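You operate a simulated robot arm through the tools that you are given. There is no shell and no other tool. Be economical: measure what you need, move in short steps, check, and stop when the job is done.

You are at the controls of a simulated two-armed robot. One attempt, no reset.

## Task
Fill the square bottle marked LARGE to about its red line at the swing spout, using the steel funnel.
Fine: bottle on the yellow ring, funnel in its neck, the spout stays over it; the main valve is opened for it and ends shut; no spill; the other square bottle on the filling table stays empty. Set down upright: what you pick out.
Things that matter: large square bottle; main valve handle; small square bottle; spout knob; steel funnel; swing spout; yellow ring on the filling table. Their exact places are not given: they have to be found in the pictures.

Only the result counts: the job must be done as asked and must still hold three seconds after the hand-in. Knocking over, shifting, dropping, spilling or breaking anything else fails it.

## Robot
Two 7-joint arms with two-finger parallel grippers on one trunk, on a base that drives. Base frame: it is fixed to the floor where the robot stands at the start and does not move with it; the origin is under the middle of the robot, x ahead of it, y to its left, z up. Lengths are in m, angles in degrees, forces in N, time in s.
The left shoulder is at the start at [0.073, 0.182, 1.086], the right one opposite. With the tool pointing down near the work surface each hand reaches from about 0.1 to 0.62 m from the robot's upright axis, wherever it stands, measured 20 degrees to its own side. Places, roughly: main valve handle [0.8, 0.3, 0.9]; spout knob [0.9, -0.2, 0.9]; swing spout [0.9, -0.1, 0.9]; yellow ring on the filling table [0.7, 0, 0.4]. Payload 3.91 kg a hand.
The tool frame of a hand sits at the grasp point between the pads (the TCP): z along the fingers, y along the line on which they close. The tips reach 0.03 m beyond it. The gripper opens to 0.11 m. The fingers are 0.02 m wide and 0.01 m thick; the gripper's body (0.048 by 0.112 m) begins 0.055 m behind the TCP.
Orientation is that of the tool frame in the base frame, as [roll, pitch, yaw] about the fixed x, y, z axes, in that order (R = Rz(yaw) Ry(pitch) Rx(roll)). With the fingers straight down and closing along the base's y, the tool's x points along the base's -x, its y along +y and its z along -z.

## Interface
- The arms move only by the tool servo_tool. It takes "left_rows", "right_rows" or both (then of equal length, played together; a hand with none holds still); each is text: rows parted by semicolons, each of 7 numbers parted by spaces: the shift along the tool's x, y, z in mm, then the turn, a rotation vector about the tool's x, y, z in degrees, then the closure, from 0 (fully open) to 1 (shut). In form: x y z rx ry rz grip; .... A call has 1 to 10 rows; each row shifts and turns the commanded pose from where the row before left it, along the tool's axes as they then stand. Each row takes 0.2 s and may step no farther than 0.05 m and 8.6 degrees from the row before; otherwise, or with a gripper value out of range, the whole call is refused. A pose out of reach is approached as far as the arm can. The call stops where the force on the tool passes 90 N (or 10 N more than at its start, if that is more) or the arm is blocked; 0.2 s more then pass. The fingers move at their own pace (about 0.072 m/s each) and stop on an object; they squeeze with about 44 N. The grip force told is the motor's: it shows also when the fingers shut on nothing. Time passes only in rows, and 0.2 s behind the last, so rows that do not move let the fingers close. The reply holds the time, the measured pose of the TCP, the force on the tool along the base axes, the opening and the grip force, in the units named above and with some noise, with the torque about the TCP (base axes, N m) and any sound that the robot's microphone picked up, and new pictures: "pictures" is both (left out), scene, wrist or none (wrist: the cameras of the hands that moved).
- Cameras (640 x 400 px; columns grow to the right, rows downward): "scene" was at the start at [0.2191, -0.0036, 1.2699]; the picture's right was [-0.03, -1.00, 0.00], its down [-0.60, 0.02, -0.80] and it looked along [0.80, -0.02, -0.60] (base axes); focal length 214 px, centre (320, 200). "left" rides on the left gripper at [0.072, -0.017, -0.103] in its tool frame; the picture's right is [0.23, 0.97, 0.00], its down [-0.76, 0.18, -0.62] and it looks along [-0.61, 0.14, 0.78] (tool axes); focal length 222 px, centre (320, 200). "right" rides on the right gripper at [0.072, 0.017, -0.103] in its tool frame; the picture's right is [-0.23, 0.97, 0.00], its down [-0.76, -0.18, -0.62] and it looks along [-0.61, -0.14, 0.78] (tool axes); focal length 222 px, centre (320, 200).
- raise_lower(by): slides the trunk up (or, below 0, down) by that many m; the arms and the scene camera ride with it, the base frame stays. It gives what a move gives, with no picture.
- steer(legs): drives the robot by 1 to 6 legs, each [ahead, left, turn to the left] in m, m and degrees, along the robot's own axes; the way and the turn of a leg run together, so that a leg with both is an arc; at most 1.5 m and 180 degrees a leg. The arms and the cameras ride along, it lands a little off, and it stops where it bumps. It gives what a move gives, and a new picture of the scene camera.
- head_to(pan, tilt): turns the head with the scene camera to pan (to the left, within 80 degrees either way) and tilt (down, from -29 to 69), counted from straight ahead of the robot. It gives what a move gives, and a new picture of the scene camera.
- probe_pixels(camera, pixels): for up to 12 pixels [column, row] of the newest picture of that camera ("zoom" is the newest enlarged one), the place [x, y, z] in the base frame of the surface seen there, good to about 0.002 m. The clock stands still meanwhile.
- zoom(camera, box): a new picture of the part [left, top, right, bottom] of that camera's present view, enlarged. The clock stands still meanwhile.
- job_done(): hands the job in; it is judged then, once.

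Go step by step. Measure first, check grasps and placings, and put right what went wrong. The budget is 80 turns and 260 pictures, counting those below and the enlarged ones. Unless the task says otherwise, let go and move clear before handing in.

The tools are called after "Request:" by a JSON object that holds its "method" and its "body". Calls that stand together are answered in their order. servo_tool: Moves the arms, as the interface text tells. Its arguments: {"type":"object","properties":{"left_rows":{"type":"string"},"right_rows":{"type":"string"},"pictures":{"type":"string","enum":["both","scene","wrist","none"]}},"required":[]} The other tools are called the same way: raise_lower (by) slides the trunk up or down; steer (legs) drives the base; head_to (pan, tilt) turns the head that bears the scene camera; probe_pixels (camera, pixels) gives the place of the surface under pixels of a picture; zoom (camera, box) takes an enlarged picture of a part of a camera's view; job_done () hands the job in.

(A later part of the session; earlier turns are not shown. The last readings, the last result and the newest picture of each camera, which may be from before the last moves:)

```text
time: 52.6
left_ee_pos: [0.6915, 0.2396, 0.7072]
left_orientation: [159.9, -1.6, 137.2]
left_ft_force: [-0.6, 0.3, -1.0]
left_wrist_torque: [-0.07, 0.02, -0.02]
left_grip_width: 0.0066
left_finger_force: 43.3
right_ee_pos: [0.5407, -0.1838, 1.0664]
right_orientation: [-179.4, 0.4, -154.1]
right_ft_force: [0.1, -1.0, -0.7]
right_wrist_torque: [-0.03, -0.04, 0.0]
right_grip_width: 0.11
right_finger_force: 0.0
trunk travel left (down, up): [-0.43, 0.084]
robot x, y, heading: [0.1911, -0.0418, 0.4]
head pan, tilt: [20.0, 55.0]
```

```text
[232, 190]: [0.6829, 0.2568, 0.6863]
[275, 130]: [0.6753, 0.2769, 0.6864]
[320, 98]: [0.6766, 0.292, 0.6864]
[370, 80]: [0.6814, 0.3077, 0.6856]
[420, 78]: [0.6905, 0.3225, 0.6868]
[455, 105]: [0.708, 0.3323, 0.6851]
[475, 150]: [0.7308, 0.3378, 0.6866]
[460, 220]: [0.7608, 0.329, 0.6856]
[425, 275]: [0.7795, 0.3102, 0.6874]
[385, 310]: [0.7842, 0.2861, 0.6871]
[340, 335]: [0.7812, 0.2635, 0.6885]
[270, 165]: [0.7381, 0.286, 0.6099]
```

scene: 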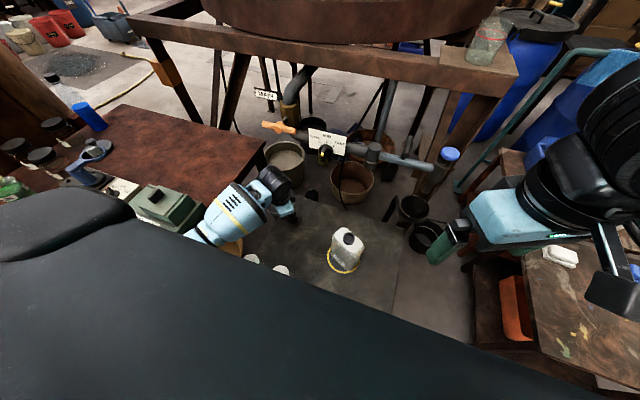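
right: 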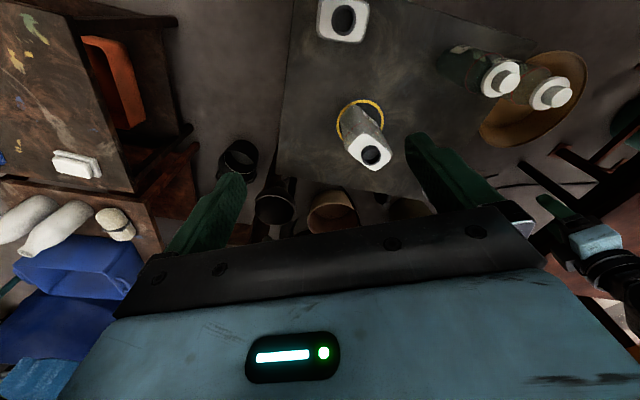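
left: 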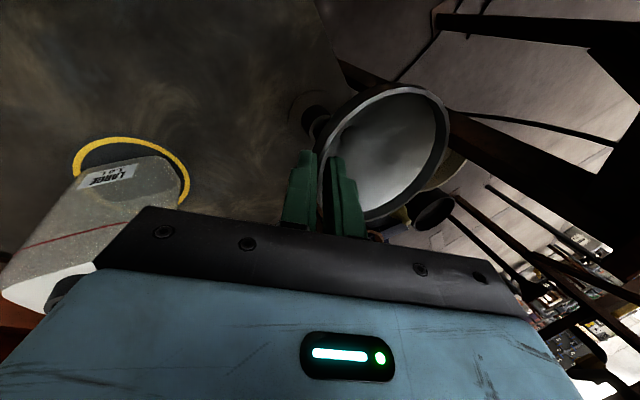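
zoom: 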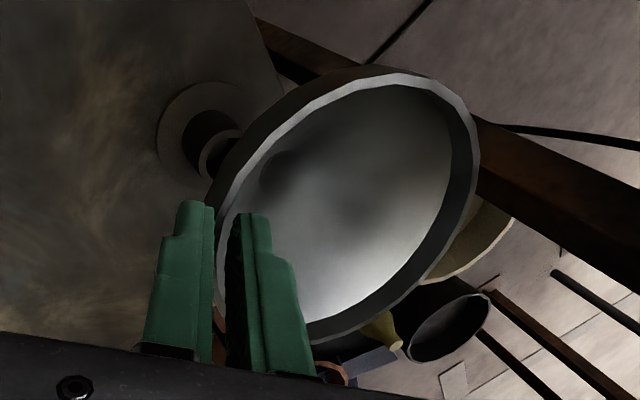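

The rim is now level (all z ≈ 0.6865), with its centre at [0.7305, 0.284]. I'll move the right hand out toward the knob, raise the funnel 0.09 and carry it over the bottle neck.

Request:
{"method": "servo_tool", "body": {"left_rows": "1.2 15.5 -42 0 0 0 1;1.2 15.5 -42 0 0 0 1;-16 -20.5 -8 0 0 0 1;-16 -20.5 -8 0 0 0 1;-16 -20.5 -8 0 0 0 1;-16 -20.5 -8 0 0 0 1;-16 -20.5 -8 0 0 0 1;-16 -20.5 -8 0 0 0 1;0 0 0 0 0 0 1", "right_rows": "-22 -26 -6 0 0 0 0;-22 -26 -6 0 0 0 0;-22 -26 -6 0 0 0 0;-22 -26 -6 0 0 0 0;-22 -26 -6 0 0 0 0;0 0 0 0 0 0 0;0 0 0 0 0 0 0;0 0 0 0 0 0 0;0 0 0 0 0 0 0", "pictures": "both"}}

```text
time: 54.6
left_ee_pos: [0.6726, 0.0779, 0.7976]
left_orientation: [160.1, -1.6, 137.4]
left_ft_force: [0.0, 0.1, -1.4]
left_wrist_torque: [-0.04, 0.05, 0.01]
left_grip_width: 0.0062
left_finger_force: 43.6
right_ee_pos: [0.694, -0.253, 1.099]
right_orientation: [-179.3, 0.5, -154.2]
right_ft_force: [0.1, -0.1, -0.5]
right_wrist_torque: [0.0, 0.03, -0.01]
right_grip_width: 0.1095
right_finger_force: 0.1
trunk travel left (down, up): [-0.43, 0.084]
robot x, y, heading: [0.1912, -0.0415, 0.6]
head pan, tilt: [20.0, 55.0]
```

scene: 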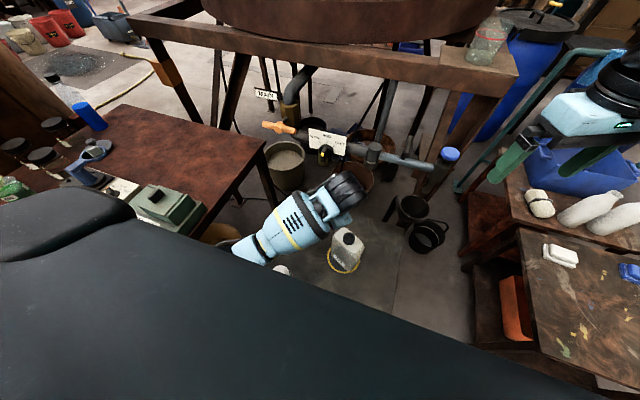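
right: 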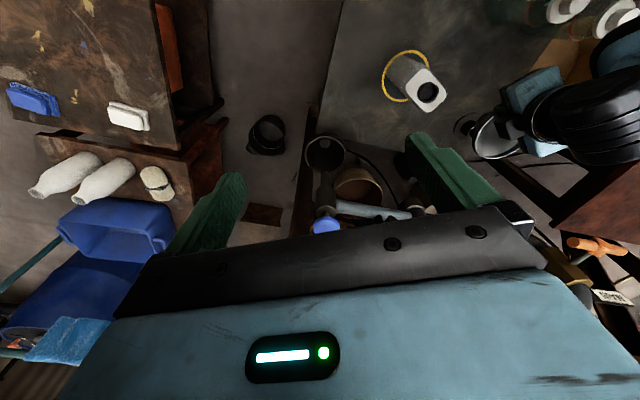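
left: 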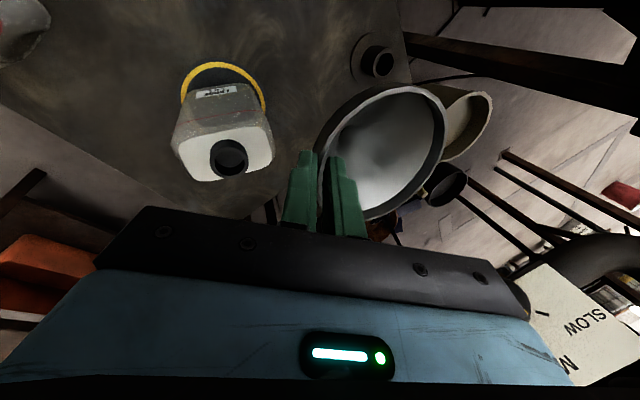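

Both cameras now see the neck and the funnel. I'll measure both.

Request:
{"method": "zoom", "body": {"camera": "left", "box": [180, 120, 280, 190]}}

Request:
{"method": "probe_pixels", "body": {"camera": "left", "pixels": [[212, 157], [247, 157], [228, 141], [229, 176], [343, 120], [380, 93], [412, 87], [436, 110], [437, 150], [415, 190], [390, 210], [445, 130]]}}

Request:
{"method": "zoom", "body": {"camera": "right", "box": [380, 40, 560, 180]}}

```text
5.71 times, centred on (230, 155) of left
```

zoom: 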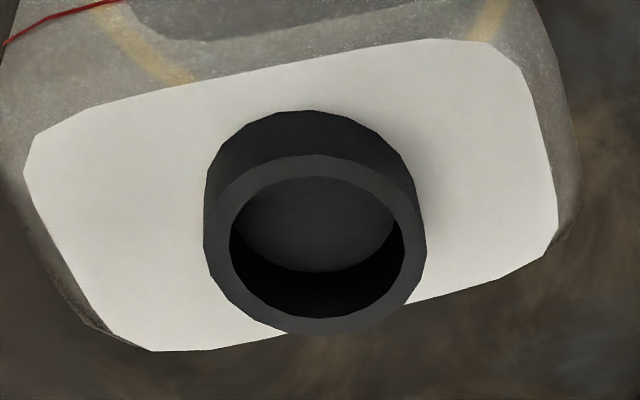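

```text
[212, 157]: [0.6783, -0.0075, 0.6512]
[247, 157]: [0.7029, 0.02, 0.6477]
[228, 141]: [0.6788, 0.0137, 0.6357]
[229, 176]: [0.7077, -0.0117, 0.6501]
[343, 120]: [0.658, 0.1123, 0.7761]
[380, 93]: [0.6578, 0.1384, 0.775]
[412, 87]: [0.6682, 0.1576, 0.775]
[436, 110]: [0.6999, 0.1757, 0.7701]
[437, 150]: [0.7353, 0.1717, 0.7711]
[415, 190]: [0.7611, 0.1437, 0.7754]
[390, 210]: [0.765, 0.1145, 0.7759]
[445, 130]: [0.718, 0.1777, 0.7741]
```

```text
2.86 times, centred on (470, 110) of right
```

zoom: 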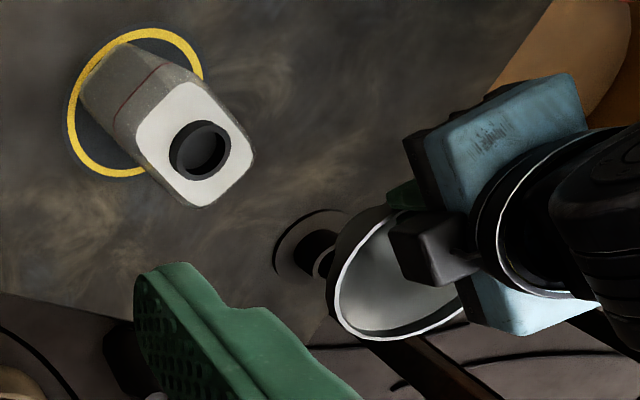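

Neck centre ≈ [0.695, 0.002], funnel axis ≈ [0.711, 0.1235] and level. Moving the axis over the neck.

Request:
{"method": "probe_pixels", "body": {"camera": "zoom", "pixels": [[172, 155], [229, 150], [203, 122], [195, 179], [180, 135], [222, 132]]}}

Request:
{"method": "servo_tool", "body": {"left_rows": "-14.1 -18.6 -7.2 0 0 0 1;-14.1 -18.6 -7.2 0 0 0 1;-14.1 -18.6 -7.2 0 0 0 1;-14.1 -18.6 -7.2 0 0 0 1;-14.1 -18.6 -7.2 0 0 0 1;0 0 0 0 0 0 1;0 0 0 0 0 0 1", "pictures": "both"}}

Request:
{"method": "zoom", "body": {"camera": "right", "box": [360, 30, 520, 150]}}

```text
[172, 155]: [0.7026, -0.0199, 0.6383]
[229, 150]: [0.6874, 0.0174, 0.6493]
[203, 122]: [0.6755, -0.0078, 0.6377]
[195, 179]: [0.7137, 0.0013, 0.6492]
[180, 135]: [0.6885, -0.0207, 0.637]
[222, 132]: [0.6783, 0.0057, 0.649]
```

```text
time: 56.2
left_ee_pos: [0.6537, -0.0438, 0.7964]
left_orientation: [160.0, -1.5, 137.1]
left_ft_force: [1.0, -1.2, -1.8]
left_wrist_torque: [-0.01, 0.05, 0.03]
left_grip_width: 0.0061
left_finger_force: 43.8
right_ee_pos: [0.6939, -0.2546, 1.0985]
right_orientation: [-179.4, 0.4, -154.2]
right_ft_force: [-0.2, -0.4, -0.4]
right_wrist_torque: [0.03, 0.06, -0.01]
right_grip_width: 0.1101
right_finger_force: 0.0
trunk travel left (down, up): [-0.43, 0.084]
robot x, y, heading: [0.1909, -0.0442, 0.2]
head pan, tilt: [20.0, 55.0]
```

scene: 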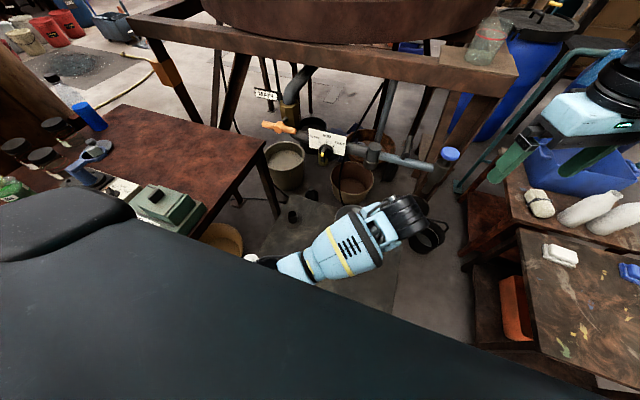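
left: 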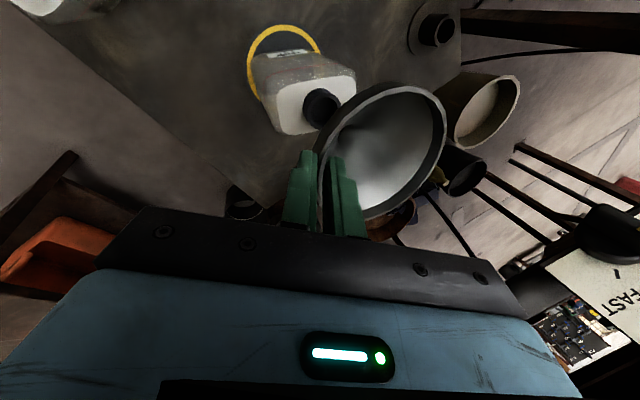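

```text
3.33 times, centred on (440, 90) of right
```

zoom: 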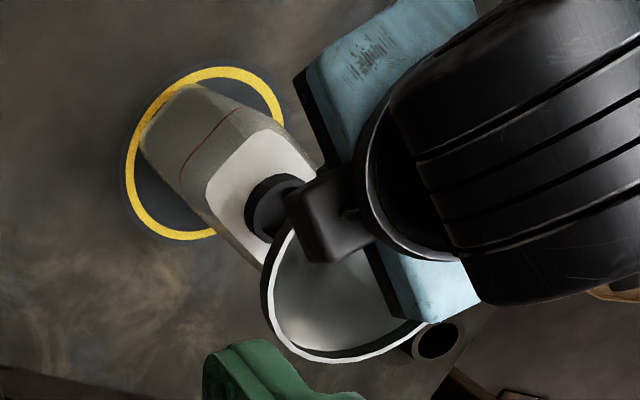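

Neck centre confirmed at [0.6955, 0.002]. Checking the funnel rim centre now.

Request:
{"method": "probe_pixels", "body": {"camera": "left", "pixels": [[343, 118], [380, 92], [412, 87], [436, 108], [437, 150], [415, 190], [390, 210], [445, 130], [352, 140], [425, 93]]}}

Request:
{"method": "zoom", "body": {"camera": "left", "box": [240, 50, 460, 230]}}

```text
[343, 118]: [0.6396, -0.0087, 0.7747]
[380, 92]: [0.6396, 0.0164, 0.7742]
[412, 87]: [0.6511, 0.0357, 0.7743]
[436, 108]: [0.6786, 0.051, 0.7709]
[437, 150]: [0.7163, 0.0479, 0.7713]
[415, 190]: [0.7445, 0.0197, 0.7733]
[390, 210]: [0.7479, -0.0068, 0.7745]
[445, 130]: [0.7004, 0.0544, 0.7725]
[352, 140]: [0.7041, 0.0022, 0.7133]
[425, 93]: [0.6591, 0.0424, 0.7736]
```

```text
2.22 times, centred on (350, 140) of left
```

zoom: 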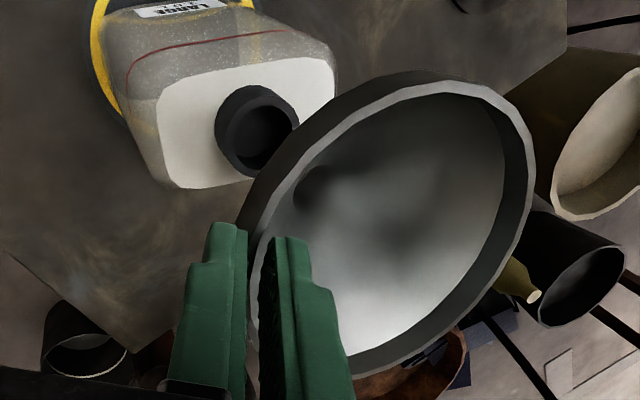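

Funnel axis at [0.6935, 0.000], so I'll nudge +2,+2 mm and lower gently 45 mm.

Request:
{"method": "servo_tool", "body": {"left_rows": "0 2.7 1 0 0 0 1;-0.3 -3.9 10.6 0 0 0 1;-0.3 -3.9 10.6 0 0 0 1;-0.3 -3.9 10.6 0 0 0 1;-0.3 -3.9 10.6 0 0 0 1;0 0 0 0 0 0 1", "pictures": "both"}}

Request:
{"method": "zoom", "body": {"camera": "left", "box": [240, 50, 460, 230]}}

Request:
{"method": "zoom", "body": {"camera": "right", "box": [360, 30, 520, 150]}}

```text
time: 57.6
left_ee_pos: [0.6566, -0.0426, 0.7503]
left_orientation: [159.9, -1.4, 137.3]
left_ft_force: [0.0, 0.8, 0.0]
left_wrist_torque: [-0.03, 0.06, 0.0]
left_grip_width: 0.0061
left_finger_force: 44.2
right_ee_pos: [0.6935, -0.2546, 1.0979]
right_orientation: [-179.3, 0.4, -154.2]
right_ft_force: [-0.5, -0.4, 0.4]
right_wrist_torque: [-0.03, -0.01, 0.02]
right_grip_width: 0.1102
right_finger_force: 0.1
trunk travel left (down, up): [-0.43, 0.084]
robot x, y, heading: [0.1951, -0.0427, 0.3]
head pan, tilt: [20.0, 55.0]
```

scene: 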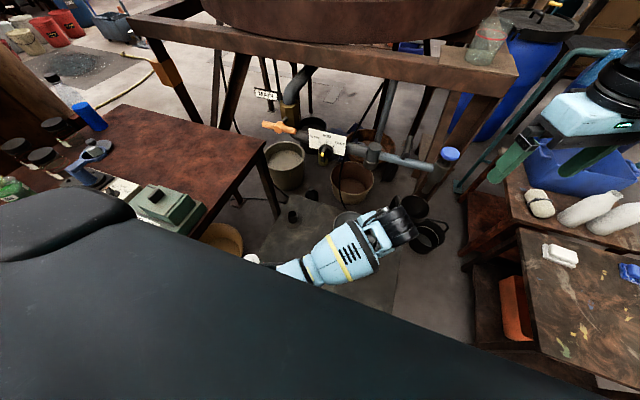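
left: 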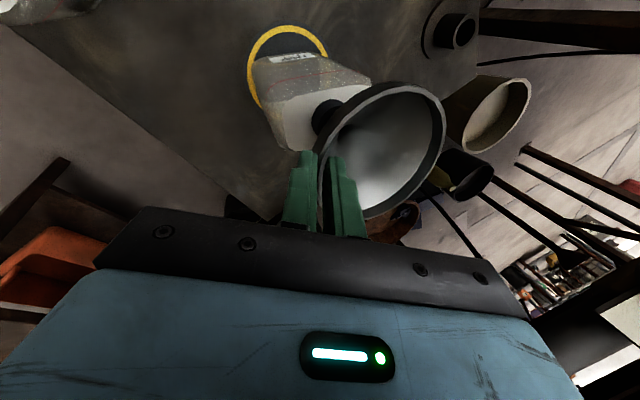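

```text
2.22 times, centred on (350, 140) of left
```

zoom: 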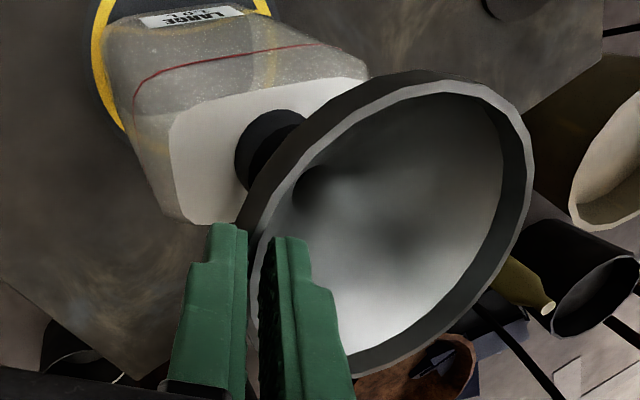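

```text
3.33 times, centred on (440, 90) of right
```

zoom: 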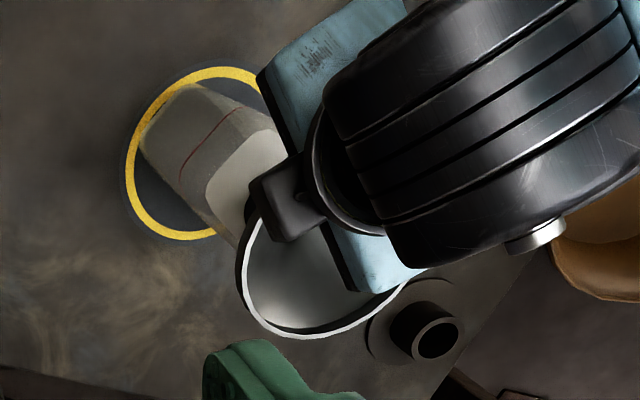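

No contact yet and the bottle hasn't moved. I'll continue down 20 mm in small rows.

Request:
{"method": "servo_tool", "body": {"left_rows": "-0.15 -1.7 4.7 0 0 0 1;-0.15 -1.7 4.7 0 0 0 1;-0.15 -1.7 4.7 0 0 0 1;-0.15 -1.7 4.7 0 0 0 1;0 0 0 0 0 0 1", "pictures": "wrist"}}

Request:
{"method": "zoom", "body": {"camera": "left", "box": [240, 50, 460, 230]}}

Request:
{"method": "probe_pixels", "body": {"camera": "left", "pixels": [[343, 118], [380, 92], [412, 87], [437, 150], [415, 190], [390, 210], [445, 130], [325, 110]]}}

```text
time: 58.8
left_ee_pos: [0.6575, -0.042, 0.7333]
left_orientation: [160.0, -1.4, 137.1]
left_ft_force: [-2.0, -1.4, 6.5]
left_wrist_torque: [0.11, 0.1, 0.07]
left_grip_width: 0.0058
left_finger_force: 44.0
right_ee_pos: [0.6923, -0.2534, 1.0992]
right_orientation: [-179.3, 0.5, -154.2]
right_ft_force: [-0.4, -0.3, 0.3]
right_wrist_torque: [0.0, 0.0, -0.01]
right_grip_width: 0.11
right_finger_force: 0.0
trunk travel left (down, up): [-0.43, 0.084]
robot x, y, heading: [0.1946, -0.0416, 0.3]
head pan, tilt: [20.0, 55.0]
```

left: 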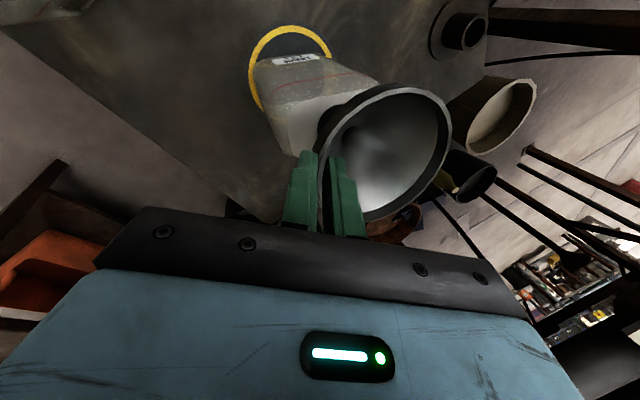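

```text
2.22 times, centred on (350, 140) of left
```

zoom: 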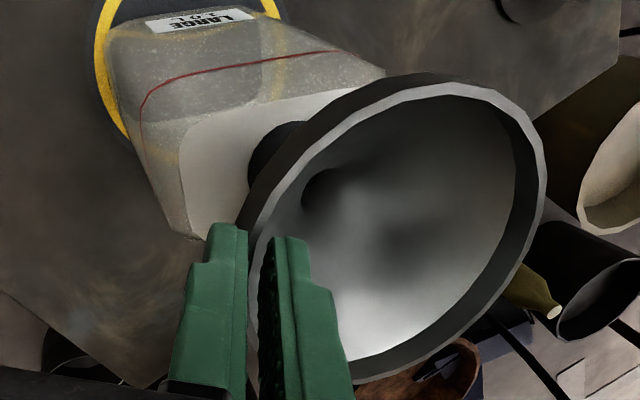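

```text
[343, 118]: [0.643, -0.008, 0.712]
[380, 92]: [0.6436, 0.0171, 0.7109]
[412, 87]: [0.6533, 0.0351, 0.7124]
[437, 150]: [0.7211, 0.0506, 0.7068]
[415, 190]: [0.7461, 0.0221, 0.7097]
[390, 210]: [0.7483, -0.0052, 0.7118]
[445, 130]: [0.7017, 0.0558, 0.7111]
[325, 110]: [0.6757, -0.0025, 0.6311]
```

Contact of about 7 N with the rim level at z 0.711: the funnel is seated in the neck. I'll release gently and retract along the fingers.

Request:
{"method": "servo_tool", "body": {"left_rows": "0 0 0 0 0 0 0.9;0 0 0 0 0 0 0.8;0 0 0 0 0 0 0.7;0 0 0 0 0 0 0.7;0 0 -20 0 0 0 0.7;0 0 -30 0 0 0 0.7;0 0 -40 0 0 0 0.7;0 0 0 0 0 0 0.7", "pictures": "both"}}

Request:
{"method": "zoom", "body": {"camera": "left", "box": [240, 20, 460, 200]}}

Request:
{"method": "zoom", "body": {"camera": "right", "box": [360, 30, 520, 150]}}

```text
time: 60.8
left_ee_pos: [0.6445, -0.0239, 0.8025]
left_orientation: [156.9, -4.0, 139.1]
left_ft_force: [0.5, -0.1, 0.0]
left_wrist_torque: [-0.03, -0.02, -0.01]
left_grip_width: 0.033
left_finger_force: 0.1
right_ee_pos: [0.6945, -0.254, 1.099]
right_orientation: [-179.3, 0.4, -154.2]
right_ft_force: [0.1, -0.1, 1.2]
right_wrist_torque: [0.0, 0.0, 0.03]
right_grip_width: 0.1102
right_finger_force: 0.0
trunk travel left (down, up): [-0.43, 0.084]
robot x, y, heading: [0.1935, -0.0458, 0.3]
head pan, tilt: [20.0, 55.0]
stopped in row 8 (left hand): the arm was blocked; the commanded pose is now the measured one
```

scene: 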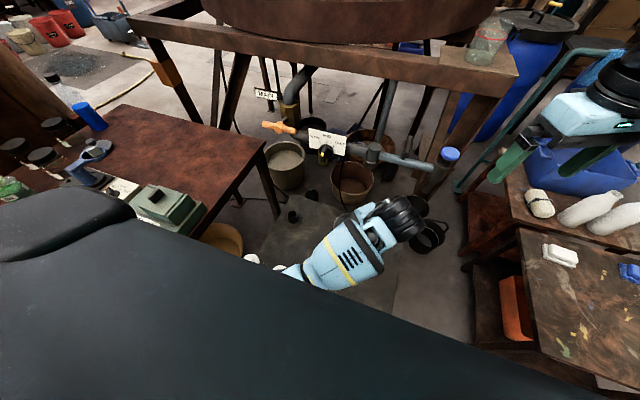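
left: 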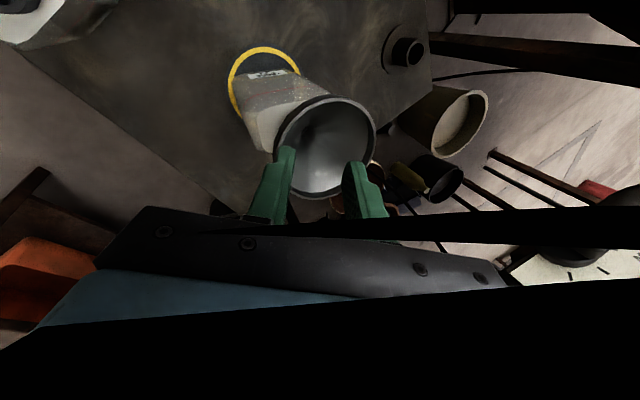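

```text
2.22 times, centred on (350, 110) of left
```

zoom: 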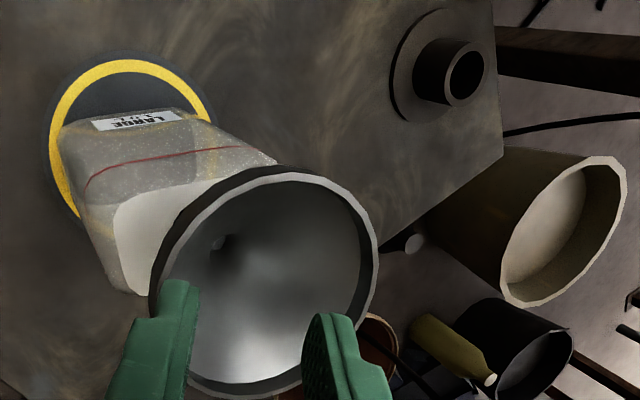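

```text
3.33 times, centred on (440, 90) of right
```

zoom: 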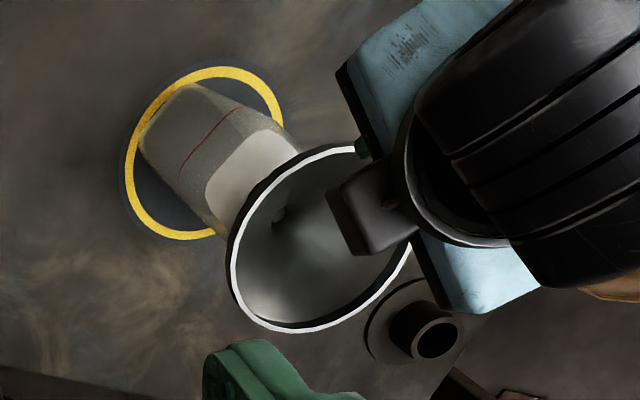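

The funnel is seated level in the bottle (left zoom 265,280). The arm stopped against itself on retract, so I'll move it left and up, away from the bottle.

Request:
{"method": "servo_tool", "body": {"left_rows": "15.6 26.8 2.8 0 0 0 0.7;15.6 26.8 2.8 0 0 0 0.7;15.6 26.8 2.8 0 0 0 0.7;15.6 26.8 2.8 0 0 0 0.7;15.6 26.8 2.8 0 0 0 0.7;0 0 0 0 0 0 0.7", "pictures": "both"}}

Request:
{"method": "probe_pixels", "body": {"camera": "right", "pixels": [[325, 224], [320, 212], [335, 225], [425, 92], [450, 70], [420, 108]]}}

Request:
{"method": "zoom", "body": {"camera": "right", "box": [260, 120, 440, 240]}}

```text
time: 62.2
left_ee_pos: [0.6718, 0.122, 0.8459]
left_orientation: [157.0, -3.9, 139.0]
left_ft_force: [0.0, -0.1, 0.0]
left_wrist_torque: [-0.01, -0.01, 0.01]
left_grip_width: 0.0329
left_finger_force: 0.0
right_ee_pos: [0.6922, -0.2541, 1.0979]
right_orientation: [-179.2, 0.4, -154.2]
right_ft_force: [0.6, 0.4, 0.1]
right_wrist_torque: [-0.02, 0.03, 0.03]
right_grip_width: 0.1101
right_finger_force: 0.0
trunk travel left (down, up): [-0.43, 0.084]
robot x, y, heading: [0.1923, -0.042, 0.3]
head pan, tilt: [20.0, 55.0]
```

scene: 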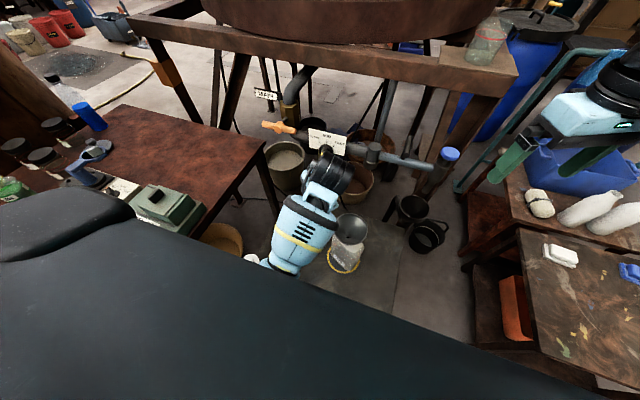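
left: 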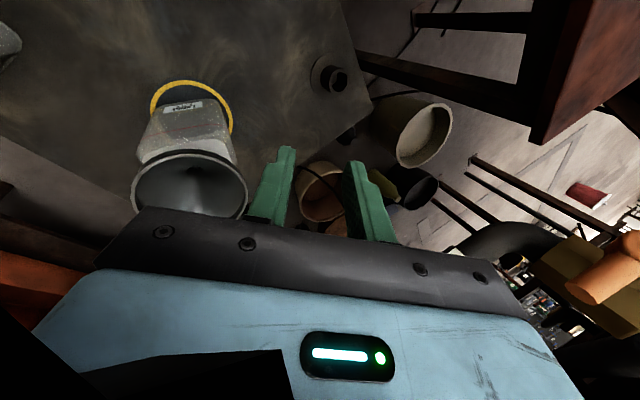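

```text
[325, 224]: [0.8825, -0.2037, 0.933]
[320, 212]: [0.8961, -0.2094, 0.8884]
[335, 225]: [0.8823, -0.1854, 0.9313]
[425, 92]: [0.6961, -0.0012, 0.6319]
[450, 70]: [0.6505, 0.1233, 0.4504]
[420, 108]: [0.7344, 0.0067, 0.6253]
```

```text
3.33 times, centred on (350, 180) of right
```

zoom: 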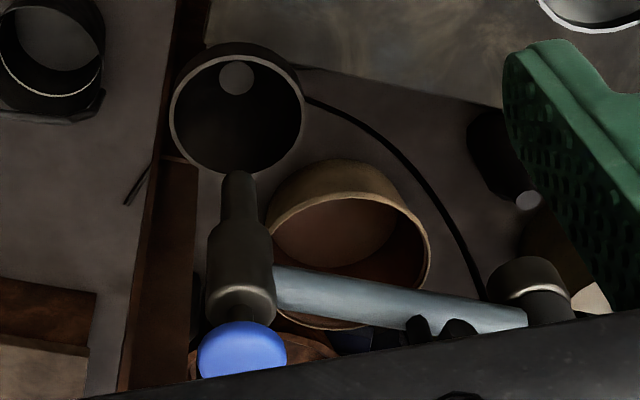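

The funnel is well seated. Now the spout: I'll measure the knob and the beam clearance above it.

Request:
{"method": "head_to", "body": {"pan": -5, "tilt": 35}}

Request:
{"method": "zoom", "body": {"camera": "scene", "box": [280, 110, 440, 230]}}

Request:
{"method": "probe_pixels", "body": {"camera": "scene", "pixels": [[330, 75], [380, 75], [330, 60], [300, 20], [380, 90], [420, 70], [350, 100]]}}

```text
time: 63.0
left_ee_pos: [0.6717, 0.1215, 0.846]
left_orientation: [156.9, -3.9, 139.0]
left_ft_force: [0.5, -0.1, 1.2]
left_wrist_torque: [0.0, -0.02, -0.01]
left_grip_width: 0.0333
left_finger_force: 0.1
right_ee_pos: [0.694, -0.2536, 1.0988]
right_orientation: [-179.4, 0.4, -154.2]
right_ft_force: [0.1, 0.5, -0.2]
right_wrist_torque: [-0.03, 0.03, 0.02]
right_grip_width: 0.1101
right_finger_force: 0.1
trunk travel left (down, up): [-0.43, 0.084]
robot x, y, heading: [0.1956, -0.0436, 0.6]
head pan, tilt: [-5.0, 35.0]
```

scene: 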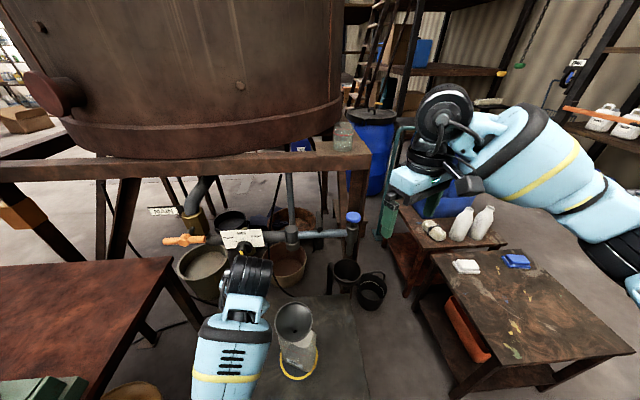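

```text
3.33 times, centred on (360, 170) of scene
```

zoom: 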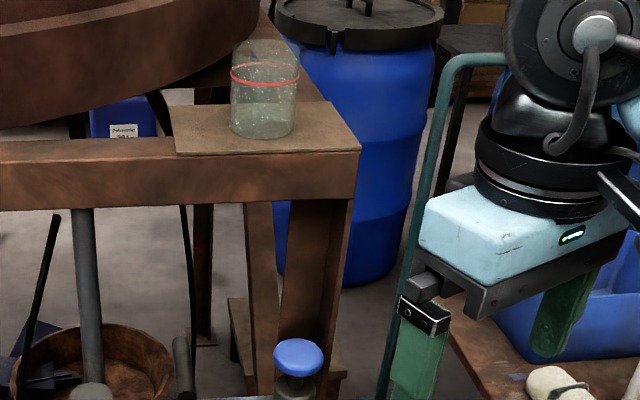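

```text
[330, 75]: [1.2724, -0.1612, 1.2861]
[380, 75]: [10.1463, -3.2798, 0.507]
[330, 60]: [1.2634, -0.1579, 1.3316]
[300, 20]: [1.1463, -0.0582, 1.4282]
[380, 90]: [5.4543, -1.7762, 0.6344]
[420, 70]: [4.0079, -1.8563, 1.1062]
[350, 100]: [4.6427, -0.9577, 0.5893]
```

Request:
{"method": "zoom", "body": {"camera": "scene", "box": [140, 190, 236, 262]}}

Request:
{"method": "probe_pixels", "body": {"camera": "zoom", "pixels": [[165, 335], [300, 335], [420, 325], [250, 335], [370, 330], [300, 310], [300, 360], [360, 270]]}}

Request:
{"method": "probe_pixels", "body": {"camera": "scene", "pixels": [[300, 162], [340, 160], [345, 135], [353, 217], [353, 230], [350, 245], [346, 216], [360, 216]]}}

```text
5.56 times, centred on (188, 226) of scene
```

zoom: 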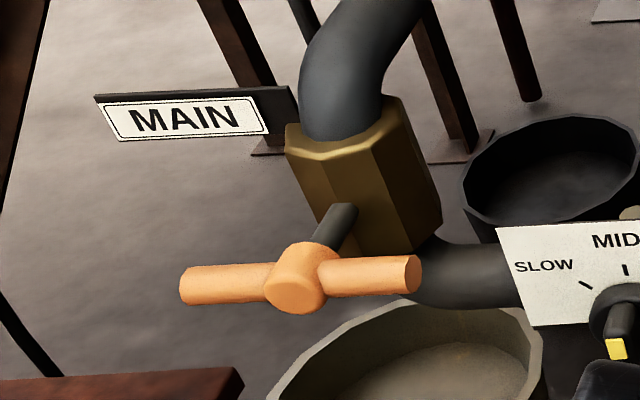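

```text
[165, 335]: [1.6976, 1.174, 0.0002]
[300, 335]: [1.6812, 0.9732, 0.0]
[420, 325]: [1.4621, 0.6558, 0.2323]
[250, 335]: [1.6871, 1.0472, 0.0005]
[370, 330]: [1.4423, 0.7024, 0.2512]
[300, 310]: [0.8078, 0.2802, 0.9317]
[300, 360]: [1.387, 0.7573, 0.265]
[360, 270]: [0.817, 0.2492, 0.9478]
```

```text
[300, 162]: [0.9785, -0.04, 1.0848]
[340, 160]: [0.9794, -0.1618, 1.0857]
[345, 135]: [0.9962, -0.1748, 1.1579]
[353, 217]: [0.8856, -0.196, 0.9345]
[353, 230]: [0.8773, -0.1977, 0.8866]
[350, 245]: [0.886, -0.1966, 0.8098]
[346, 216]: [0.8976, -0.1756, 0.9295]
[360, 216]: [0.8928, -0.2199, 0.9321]
```

The handle hub is at [0.812, 0.28, 0.944] with its bar along y. I'll push the bar with closed fingers from above. First I raise the trunk a bit for elbow clearance, then lift and reorient the left hand.

Request:
{"method": "raise_lower", "body": {"by": 0.06}}

Request:
{"method": "servo_tool", "body": {"left_rows": "0 0 -40 7.6 0 0 1;0 0 -40 7.6 0 0 1;0 0 -20 7.6 0 0 1;0 0 0 0 0 -8.2 1;0 0 0 0 0 -8.2 1;0 0 0 0 0 -8.2 1;0 0 0 0 0 -8.2 1;0 0 0 0 0 -8.2 1;0 0 0 0 -8 0 1;0 0 0 0 -8 0 1", "pictures": "scene"}}

```text
time: 64.0
left_ee_pos: [0.6725, 0.1205, 0.9041]
left_orientation: [157.0, -4.1, 139.0]
left_ft_force: [0.1, 0.0, -0.5]
left_wrist_torque: [0.03, -0.02, -0.02]
left_grip_width: 0.0332
left_finger_force: 0.1
right_ee_pos: [0.6933, -0.2538, 1.1561]
right_orientation: [-179.4, 0.3, -154.2]
right_ft_force: [0.6, -0.5, -0.5]
right_wrist_torque: [-0.02, 0.02, -0.01]
right_grip_width: 0.1101
right_finger_force: 0.0
trunk travel left (down, up): [-0.49, 0.024]
robot x, y, heading: [0.1928, -0.0418, 0.4]
head pan, tilt: [-5.0, 35.0]
```

```text
time: 64.6
left_ee_pos: [0.6858, 0.1806, 0.919]
left_orientation: [163.2, -8.8, 143.4]
left_ft_force: [0.0, -0.2, 0.2]
left_wrist_torque: [0.03, 0.01, -0.03]
left_grip_width: 0.0002
left_finger_force: 37.5
left hand out of reach, approached as far as the arm can: row 1, 2
right_ee_pos: [0.6943, -0.2529, 1.1585]
right_orientation: [-179.3, 0.3, -154.2]
right_ft_force: [0.4, 0.8, -1.1]
right_wrist_torque: [0.03, 0.04, 0.0]
right_grip_width: 0.1098
right_finger_force: 0.1
trunk travel left (down, up): [-0.49, 0.024]
robot x, y, heading: [0.1928, -0.0433, 0.7]
head pan, tilt: [-5.0, 35.0]
stopped in row 2 (left hand): the arm was blocked; the commanded pose is now the measured one
```

scene: 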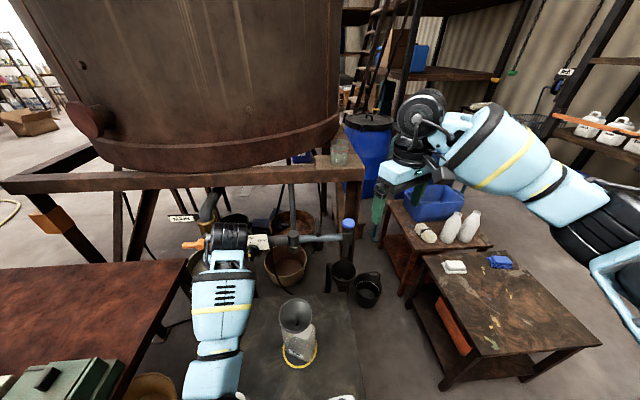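

The left arm is too folded in front of the torso. I'll move it left and up first, without turning.

Request:
{"method": "servo_tool", "body": {"left_rows": "10.5 24 -20 0 0 0 1;10.5 24 -20 0 0 0 1;10.5 24 -20 0 0 0 1;10.5 24 -20 0 0 0 1;0 0 0 0 0 0 1", "pictures": "scene"}}

```text
time: 66.0
left_ee_pos: [0.7021, 0.2806, 1.0295]
left_orientation: [161.3, -10.4, 145.9]
left_ft_force: [-0.4, 0.5, 0.8]
left_wrist_torque: [0.01, 0.0, 0.0]
left_grip_width: 0.0
left_finger_force: 37.8
right_ee_pos: [0.6927, -0.2529, 1.1584]
right_orientation: [-179.3, 0.4, -154.2]
right_ft_force: [0.3, 0.7, 0.7]
right_wrist_torque: [0.02, 0.04, -0.01]
right_grip_width: 0.1099
right_finger_force: 0.1
trunk travel left (down, up): [-0.49, 0.024]
robot x, y, heading: [0.1912, -0.0441, 0.6]
head pan, tilt: [-5.0, 35.0]
stopped in row 5 (left hand): the arm was blocked; the commanded pose is now the measured one
```

scene: 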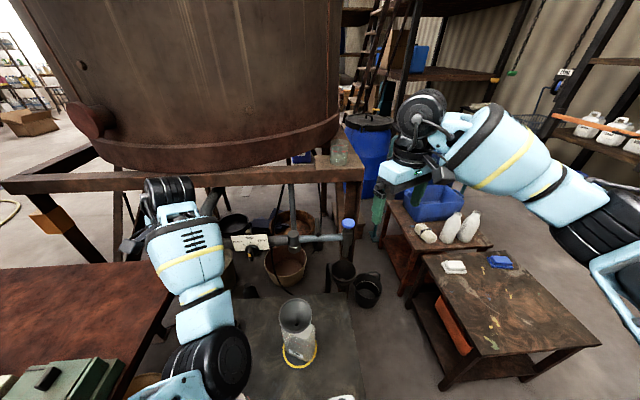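

Request:
{"method": "servo_tool", "body": {"left_rows": "-10 0 0 5 3 -5 1;-10 0 0 5 3 -5 1;-10 0 0 5 3 -5 1;0 0 0 3 1 -7 1;0 0 0 0 0 -7 1;0 0 0 0 0 -5 1;0 0 0 0 0 0 1", "pictures": "both"}}

```text
time: 67.6
left_ee_pos: [0.7259, 0.2763, 1.0231]
left_orientation: [169.8, -14.5, -176.3]
left_ft_force: [-0.1, 0.4, -0.4]
left_wrist_torque: [0.0, 0.0, 0.03]
left_grip_width: 0.0
left_finger_force: 37.7
right_ee_pos: [0.6929, -0.2535, 1.1595]
right_orientation: [-179.3, 0.4, -154.2]
right_ft_force: [0.2, 0.1, 0.3]
right_wrist_torque: [-0.02, 0.0, 0.0]
right_grip_width: 0.11
right_finger_force: 0.1
trunk travel left (down, up): [-0.49, 0.024]
robot x, y, heading: [0.1948, -0.0458, 0.2]
head pan, tilt: [-5.0, 35.0]
```

scene: 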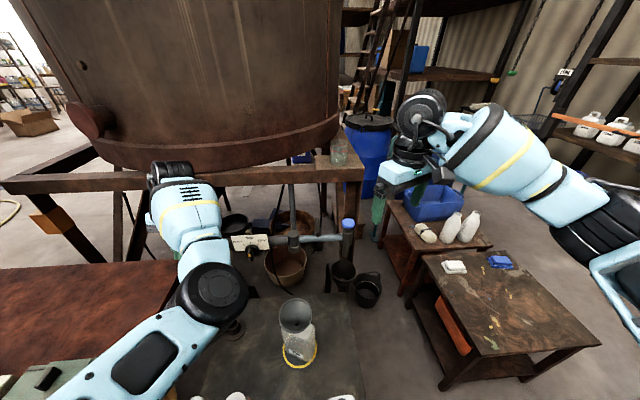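
left: 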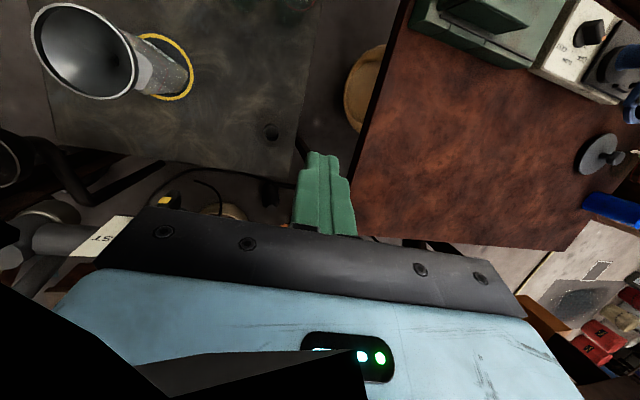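

Request:
{"method": "servo_tool", "body": {"left_rows": "0 0 0 2.5 -8 0 1;0 0 0 2.5 -8 0 1;0 0 0 2.5 -8 0 1;0 0 0 2.5 -8 0 1;0 0 0 0 -5 0 1;0 0 0 0 0 0 1", "pictures": "both"}}

```text
time: 69.2
left_ee_pos: [0.7284, 0.2959, 1.0364]
left_orientation: [178.5, 23.9, -178.2]
left_ft_force: [0.0, -0.3, 0.9]
left_wrist_torque: [-0.02, 0.0, 0.01]
left_grip_width: 0.0
left_finger_force: 37.8
right_ee_pos: [0.6926, -0.2537, 1.1583]
right_orientation: [-179.4, 0.5, -154.2]
right_ft_force: [0.1, 0.1, 0.5]
right_wrist_torque: [-0.03, -0.01, 0.0]
right_grip_width: 0.1101
right_finger_force: 0.1
trunk travel left (down, up): [-0.49, 0.024]
robot x, y, heading: [0.1917, -0.0418, 0.6]
head pan, tilt: [-5.0, 35.0]
stopped in row 6 (left hand): the arm was blocked; the commanded pose is now the measured one
```

scene: 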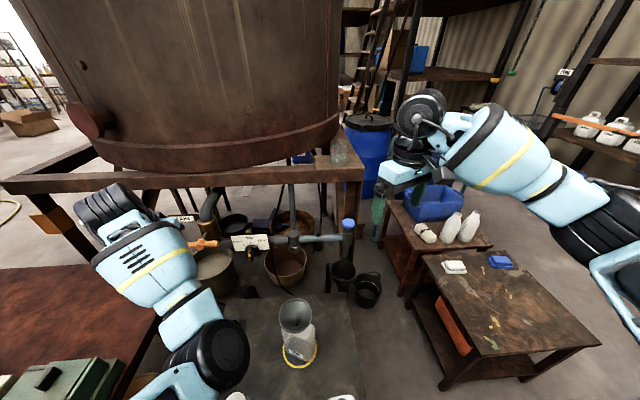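
left: 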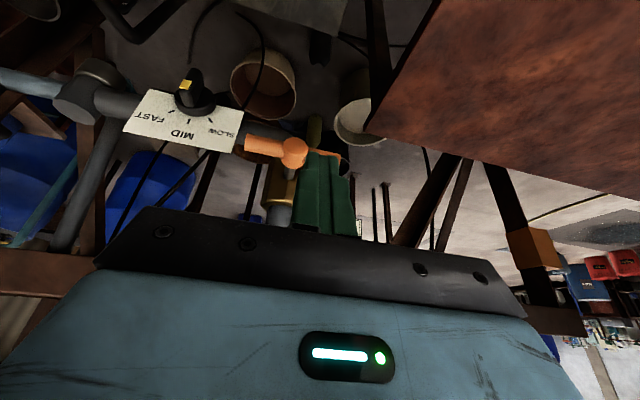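

The left hand is staged by the valve. Now the right hand: approach the knob and tilt the fingers 20° forward.

Request:
{"method": "servo_tool", "body": {"right_rows": "-30 0.5 10 0 0 0 0;-30 0.5 10 0 0 0 0;-30 0.5 10 0 0 0 0;-25 0.5 10 2.9 -6 0 0;0 0 0 2.9 -6 0 0;0 0 0 2.9 -6 0 0;0 0 0 0 0 0 0", "pictures": "both"}}

Request:
{"method": "probe_pixels", "body": {"camera": "scene", "pixels": [[215, 350], [230, 330], [160, 270], [200, 310], [205, 243]]}}

```text
time: 70.8
left_ee_pos: [0.7294, 0.2953, 1.0356]
left_orientation: [178.5, 23.8, -178.3]
left_ft_force: [0.9, -0.3, -0.8]
left_wrist_torque: [0.0, -0.01, -0.02]
left_grip_width: 0.0
left_finger_force: 38.1
right_ee_pos: [0.7967, -0.2025, 1.1188]
right_orientation: [-170.2, 18.4, -152.5]
right_ft_force: [-0.8, -1.2, 0.4]
right_wrist_torque: [-0.01, 0.01, 0.02]
right_grip_width: 0.11
right_finger_force: 0.0
trunk travel left (down, up): [-0.49, 0.024]
robot x, y, heading: [0.1935, -0.0415, 0.6]
head pan, tilt: [-5.0, 35.0]
```

scene: 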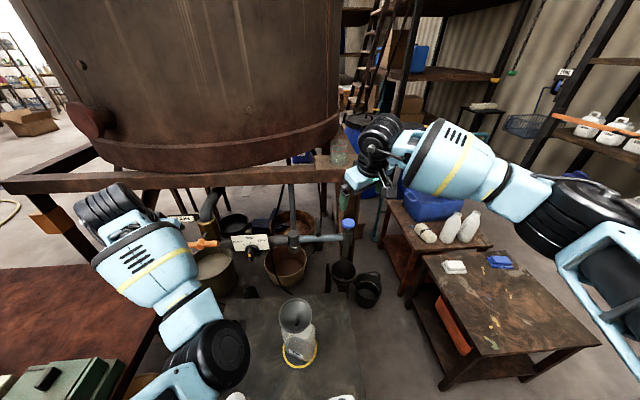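
right: 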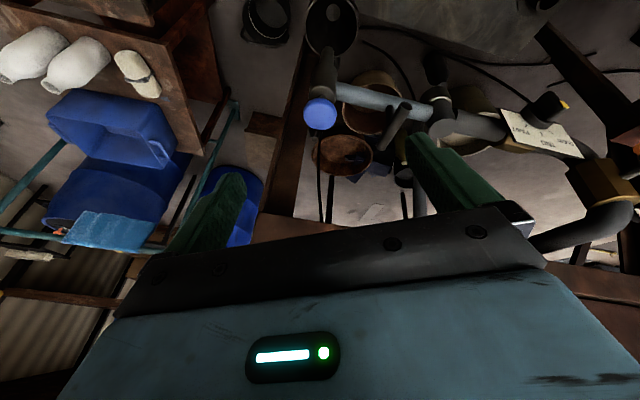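

```text
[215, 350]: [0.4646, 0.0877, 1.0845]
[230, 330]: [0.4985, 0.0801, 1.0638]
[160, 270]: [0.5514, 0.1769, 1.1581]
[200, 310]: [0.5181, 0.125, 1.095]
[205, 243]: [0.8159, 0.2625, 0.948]
```

The approach is mostly along the tool axis. I'll align and advance 140 mm, then check.

Request:
{"method": "servo_tool", "body": {"right_rows": "-26 -5 0 0 0 0 0;0 0 35 0 0 0 0;0 0 35 0 0 0 0;0 0 35 0 0 0 0;0 0 30 0 0 0 0;0 0 0 0 0 0 0", "pictures": "wrist"}}

Request:
{"method": "probe_pixels", "body": {"camera": "right", "pixels": [[320, 110], [310, 130], [320, 140], [335, 140], [320, 150]]}}

```text
time: 72.2
left_ee_pos: [0.7289, 0.2951, 1.0351]
left_orientation: [178.5, 23.8, -178.3]
left_ft_force: [-0.6, 0.0, 0.3]
left_wrist_torque: [0.04, -0.02, 0.0]
left_grip_width: 0.0001
left_finger_force: 37.2
right_ee_pos: [0.8668, -0.1951, 1.0028]
right_orientation: [-170.3, 18.3, -152.5]
right_ft_force: [-0.5, 0.1, -0.1]
right_wrist_torque: [-0.01, -0.04, -0.04]
right_grip_width: 0.11
right_finger_force: 0.1
trunk travel left (down, up): [-0.49, 0.024]
robot x, y, heading: [0.1919, -0.0407, 0.6]
head pan, tilt: [-5.0, 35.0]
```

right: 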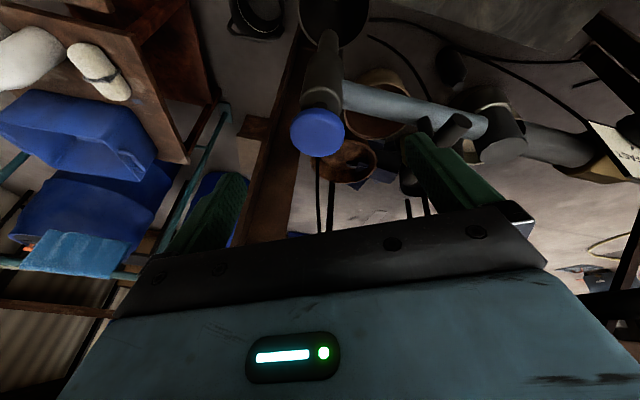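

```text
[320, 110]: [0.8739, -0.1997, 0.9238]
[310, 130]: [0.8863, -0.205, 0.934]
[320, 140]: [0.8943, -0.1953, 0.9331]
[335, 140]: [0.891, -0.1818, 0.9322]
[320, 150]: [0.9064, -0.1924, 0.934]
```

Cap centre ≈ [0.896, −0.198], top z 0.934. I'll advance the last 72 mm and close.

Request:
{"method": "servo_tool", "body": {"right_rows": "0 -2 26 0 0 0 0;0 0 26 0 0 0 0;0 0 19 0 0 0 0;0 0 0 0 0 0 0.4;0 0 0 0 0 0 0.8;0 0 0 0 0 0 1;0 0 0 0 0 0 1", "pictures": "wrist"}}

```text
time: 73.8
left_ee_pos: [0.7273, 0.2954, 1.0349]
left_orientation: [178.6, 23.9, -178.2]
left_ft_force: [-0.8, -0.4, 0.1]
left_wrist_torque: [0.02, -0.01, 0.0]
left_grip_width: 0.0
left_finger_force: 37.5
right_ee_pos: [0.8919, -0.1982, 0.9358]
right_orientation: [-170.2, 18.4, -152.5]
right_ft_force: [-2.0, 1.5, -0.8]
right_wrist_torque: [-0.24, -0.15, 0.15]
right_grip_width: 0.046
right_finger_force: 44.6
trunk travel left (down, up): [-0.49, 0.024]
robot x, y, heading: [0.1927, -0.0431, 0.5]
head pan, tilt: [-5.0, 35.0]
```

right: 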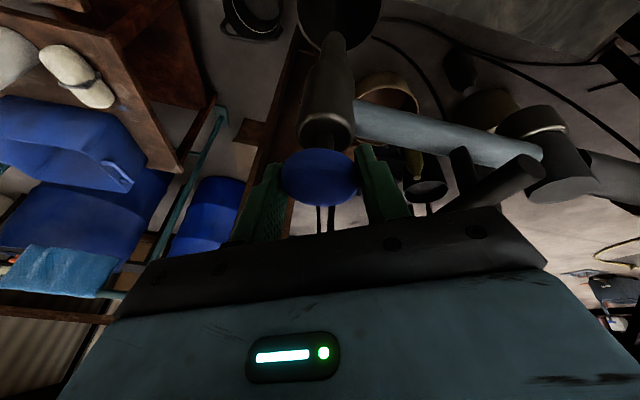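

The knob is gripped (0.046 m). I'll swing the spout along its arc toward −x, turning the hand along, starting with 4 of 10 steps.

Request:
{"method": "servo_tool", "body": {"right_rows": "25.0 14.8 -11.0 0 0 4.5 1;23.7 17.0 -10.7 0 0 4.5 1;22.2 19.1 -10.2 0 0 4.5 1;20.7 21.1 -9.5 0 0 4.5 1", "pictures": "both"}}

```text
time: 74.8
left_ee_pos: [0.7283, 0.2938, 1.036]
left_orientation: [178.4, 23.8, -178.3]
left_ft_force: [0.4, 0.3, -0.1]
left_wrist_torque: [0.01, -0.01, 0.0]
left_grip_width: 0.0
left_finger_force: 37.7
right_ee_pos: [0.7756, -0.1639, 0.9362]
right_orientation: [-176.6, 20.2, -171.8]
right_ft_force: [-9.1, -16.8, 0.5]
right_wrist_torque: [-0.32, 0.3, -0.49]
right_grip_width: 0.0464
right_finger_force: 45.0
trunk travel left (down, up): [-0.49, 0.024]
robot x, y, heading: [0.1955, -0.0446, 0.4]
head pan, tilt: [-5.0, 35.0]
```

scene: 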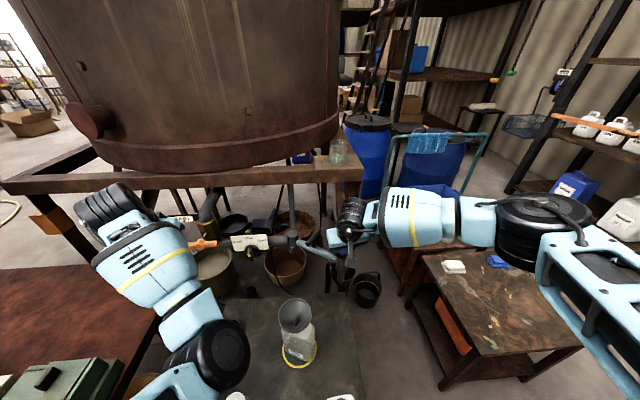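
right: 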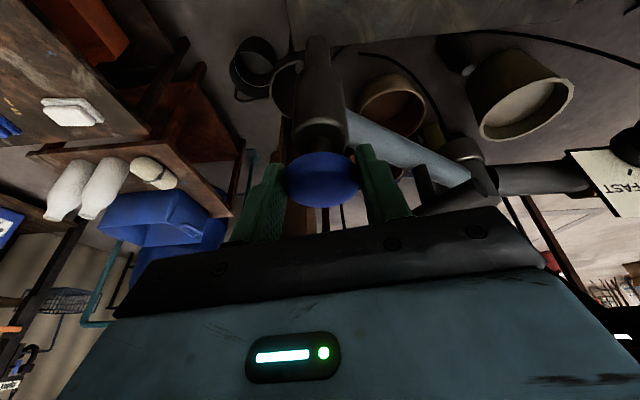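

The spout follows. I'll continue with a small inward correction.

Request:
{"method": "servo_tool", "body": {"right_rows": "15.3 26.5 -7.3 0 0 4.5 1;17.4 24.7 -7.3 0 0 4.5 1;15.7 26.2 -5.9 0 0 4.5 1;13.8 27.5 -4.4 0 0 4.5 1;11.9 28.6 -2.8 0 0 4.5 1", "pictures": "both"}}

```text
time: 76.0
left_ee_pos: [0.7293, 0.2962, 1.0361]
left_orientation: [178.6, 23.8, -178.3]
left_ft_force: [-0.5, 0.1, -0.8]
left_wrist_torque: [0.0, 0.0, 0.0]
left_grip_width: 0.0
left_finger_force: 37.6
right_ee_pos: [0.7011, -0.0246, 0.9367]
right_orientation: [174.8, 20.0, 164.6]
right_ft_force: [-12.5, -2.0, -14.7]
right_wrist_torque: [-0.27, 0.26, -0.3]
right_grip_width: 0.0464
right_finger_force: 45.0
trunk travel left (down, up): [-0.49, 0.024]
robot x, y, heading: [0.1924, -0.0415, 0.5]
head pan, tilt: [-5.0, 35.0]
```

scene: 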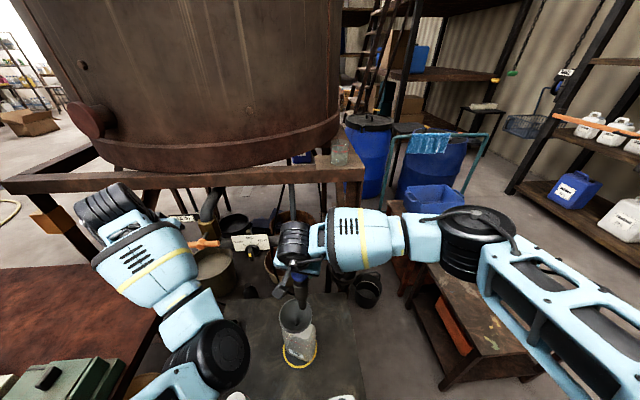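
right: 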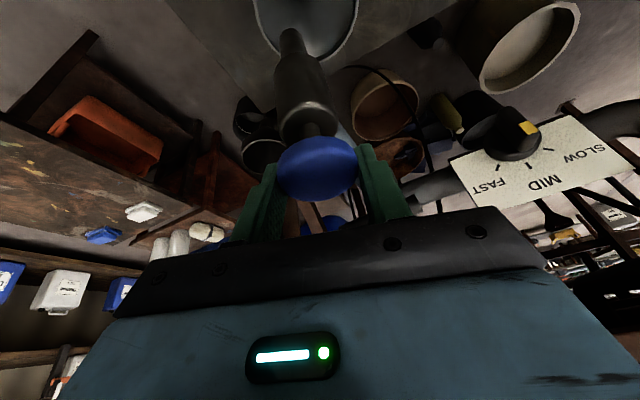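

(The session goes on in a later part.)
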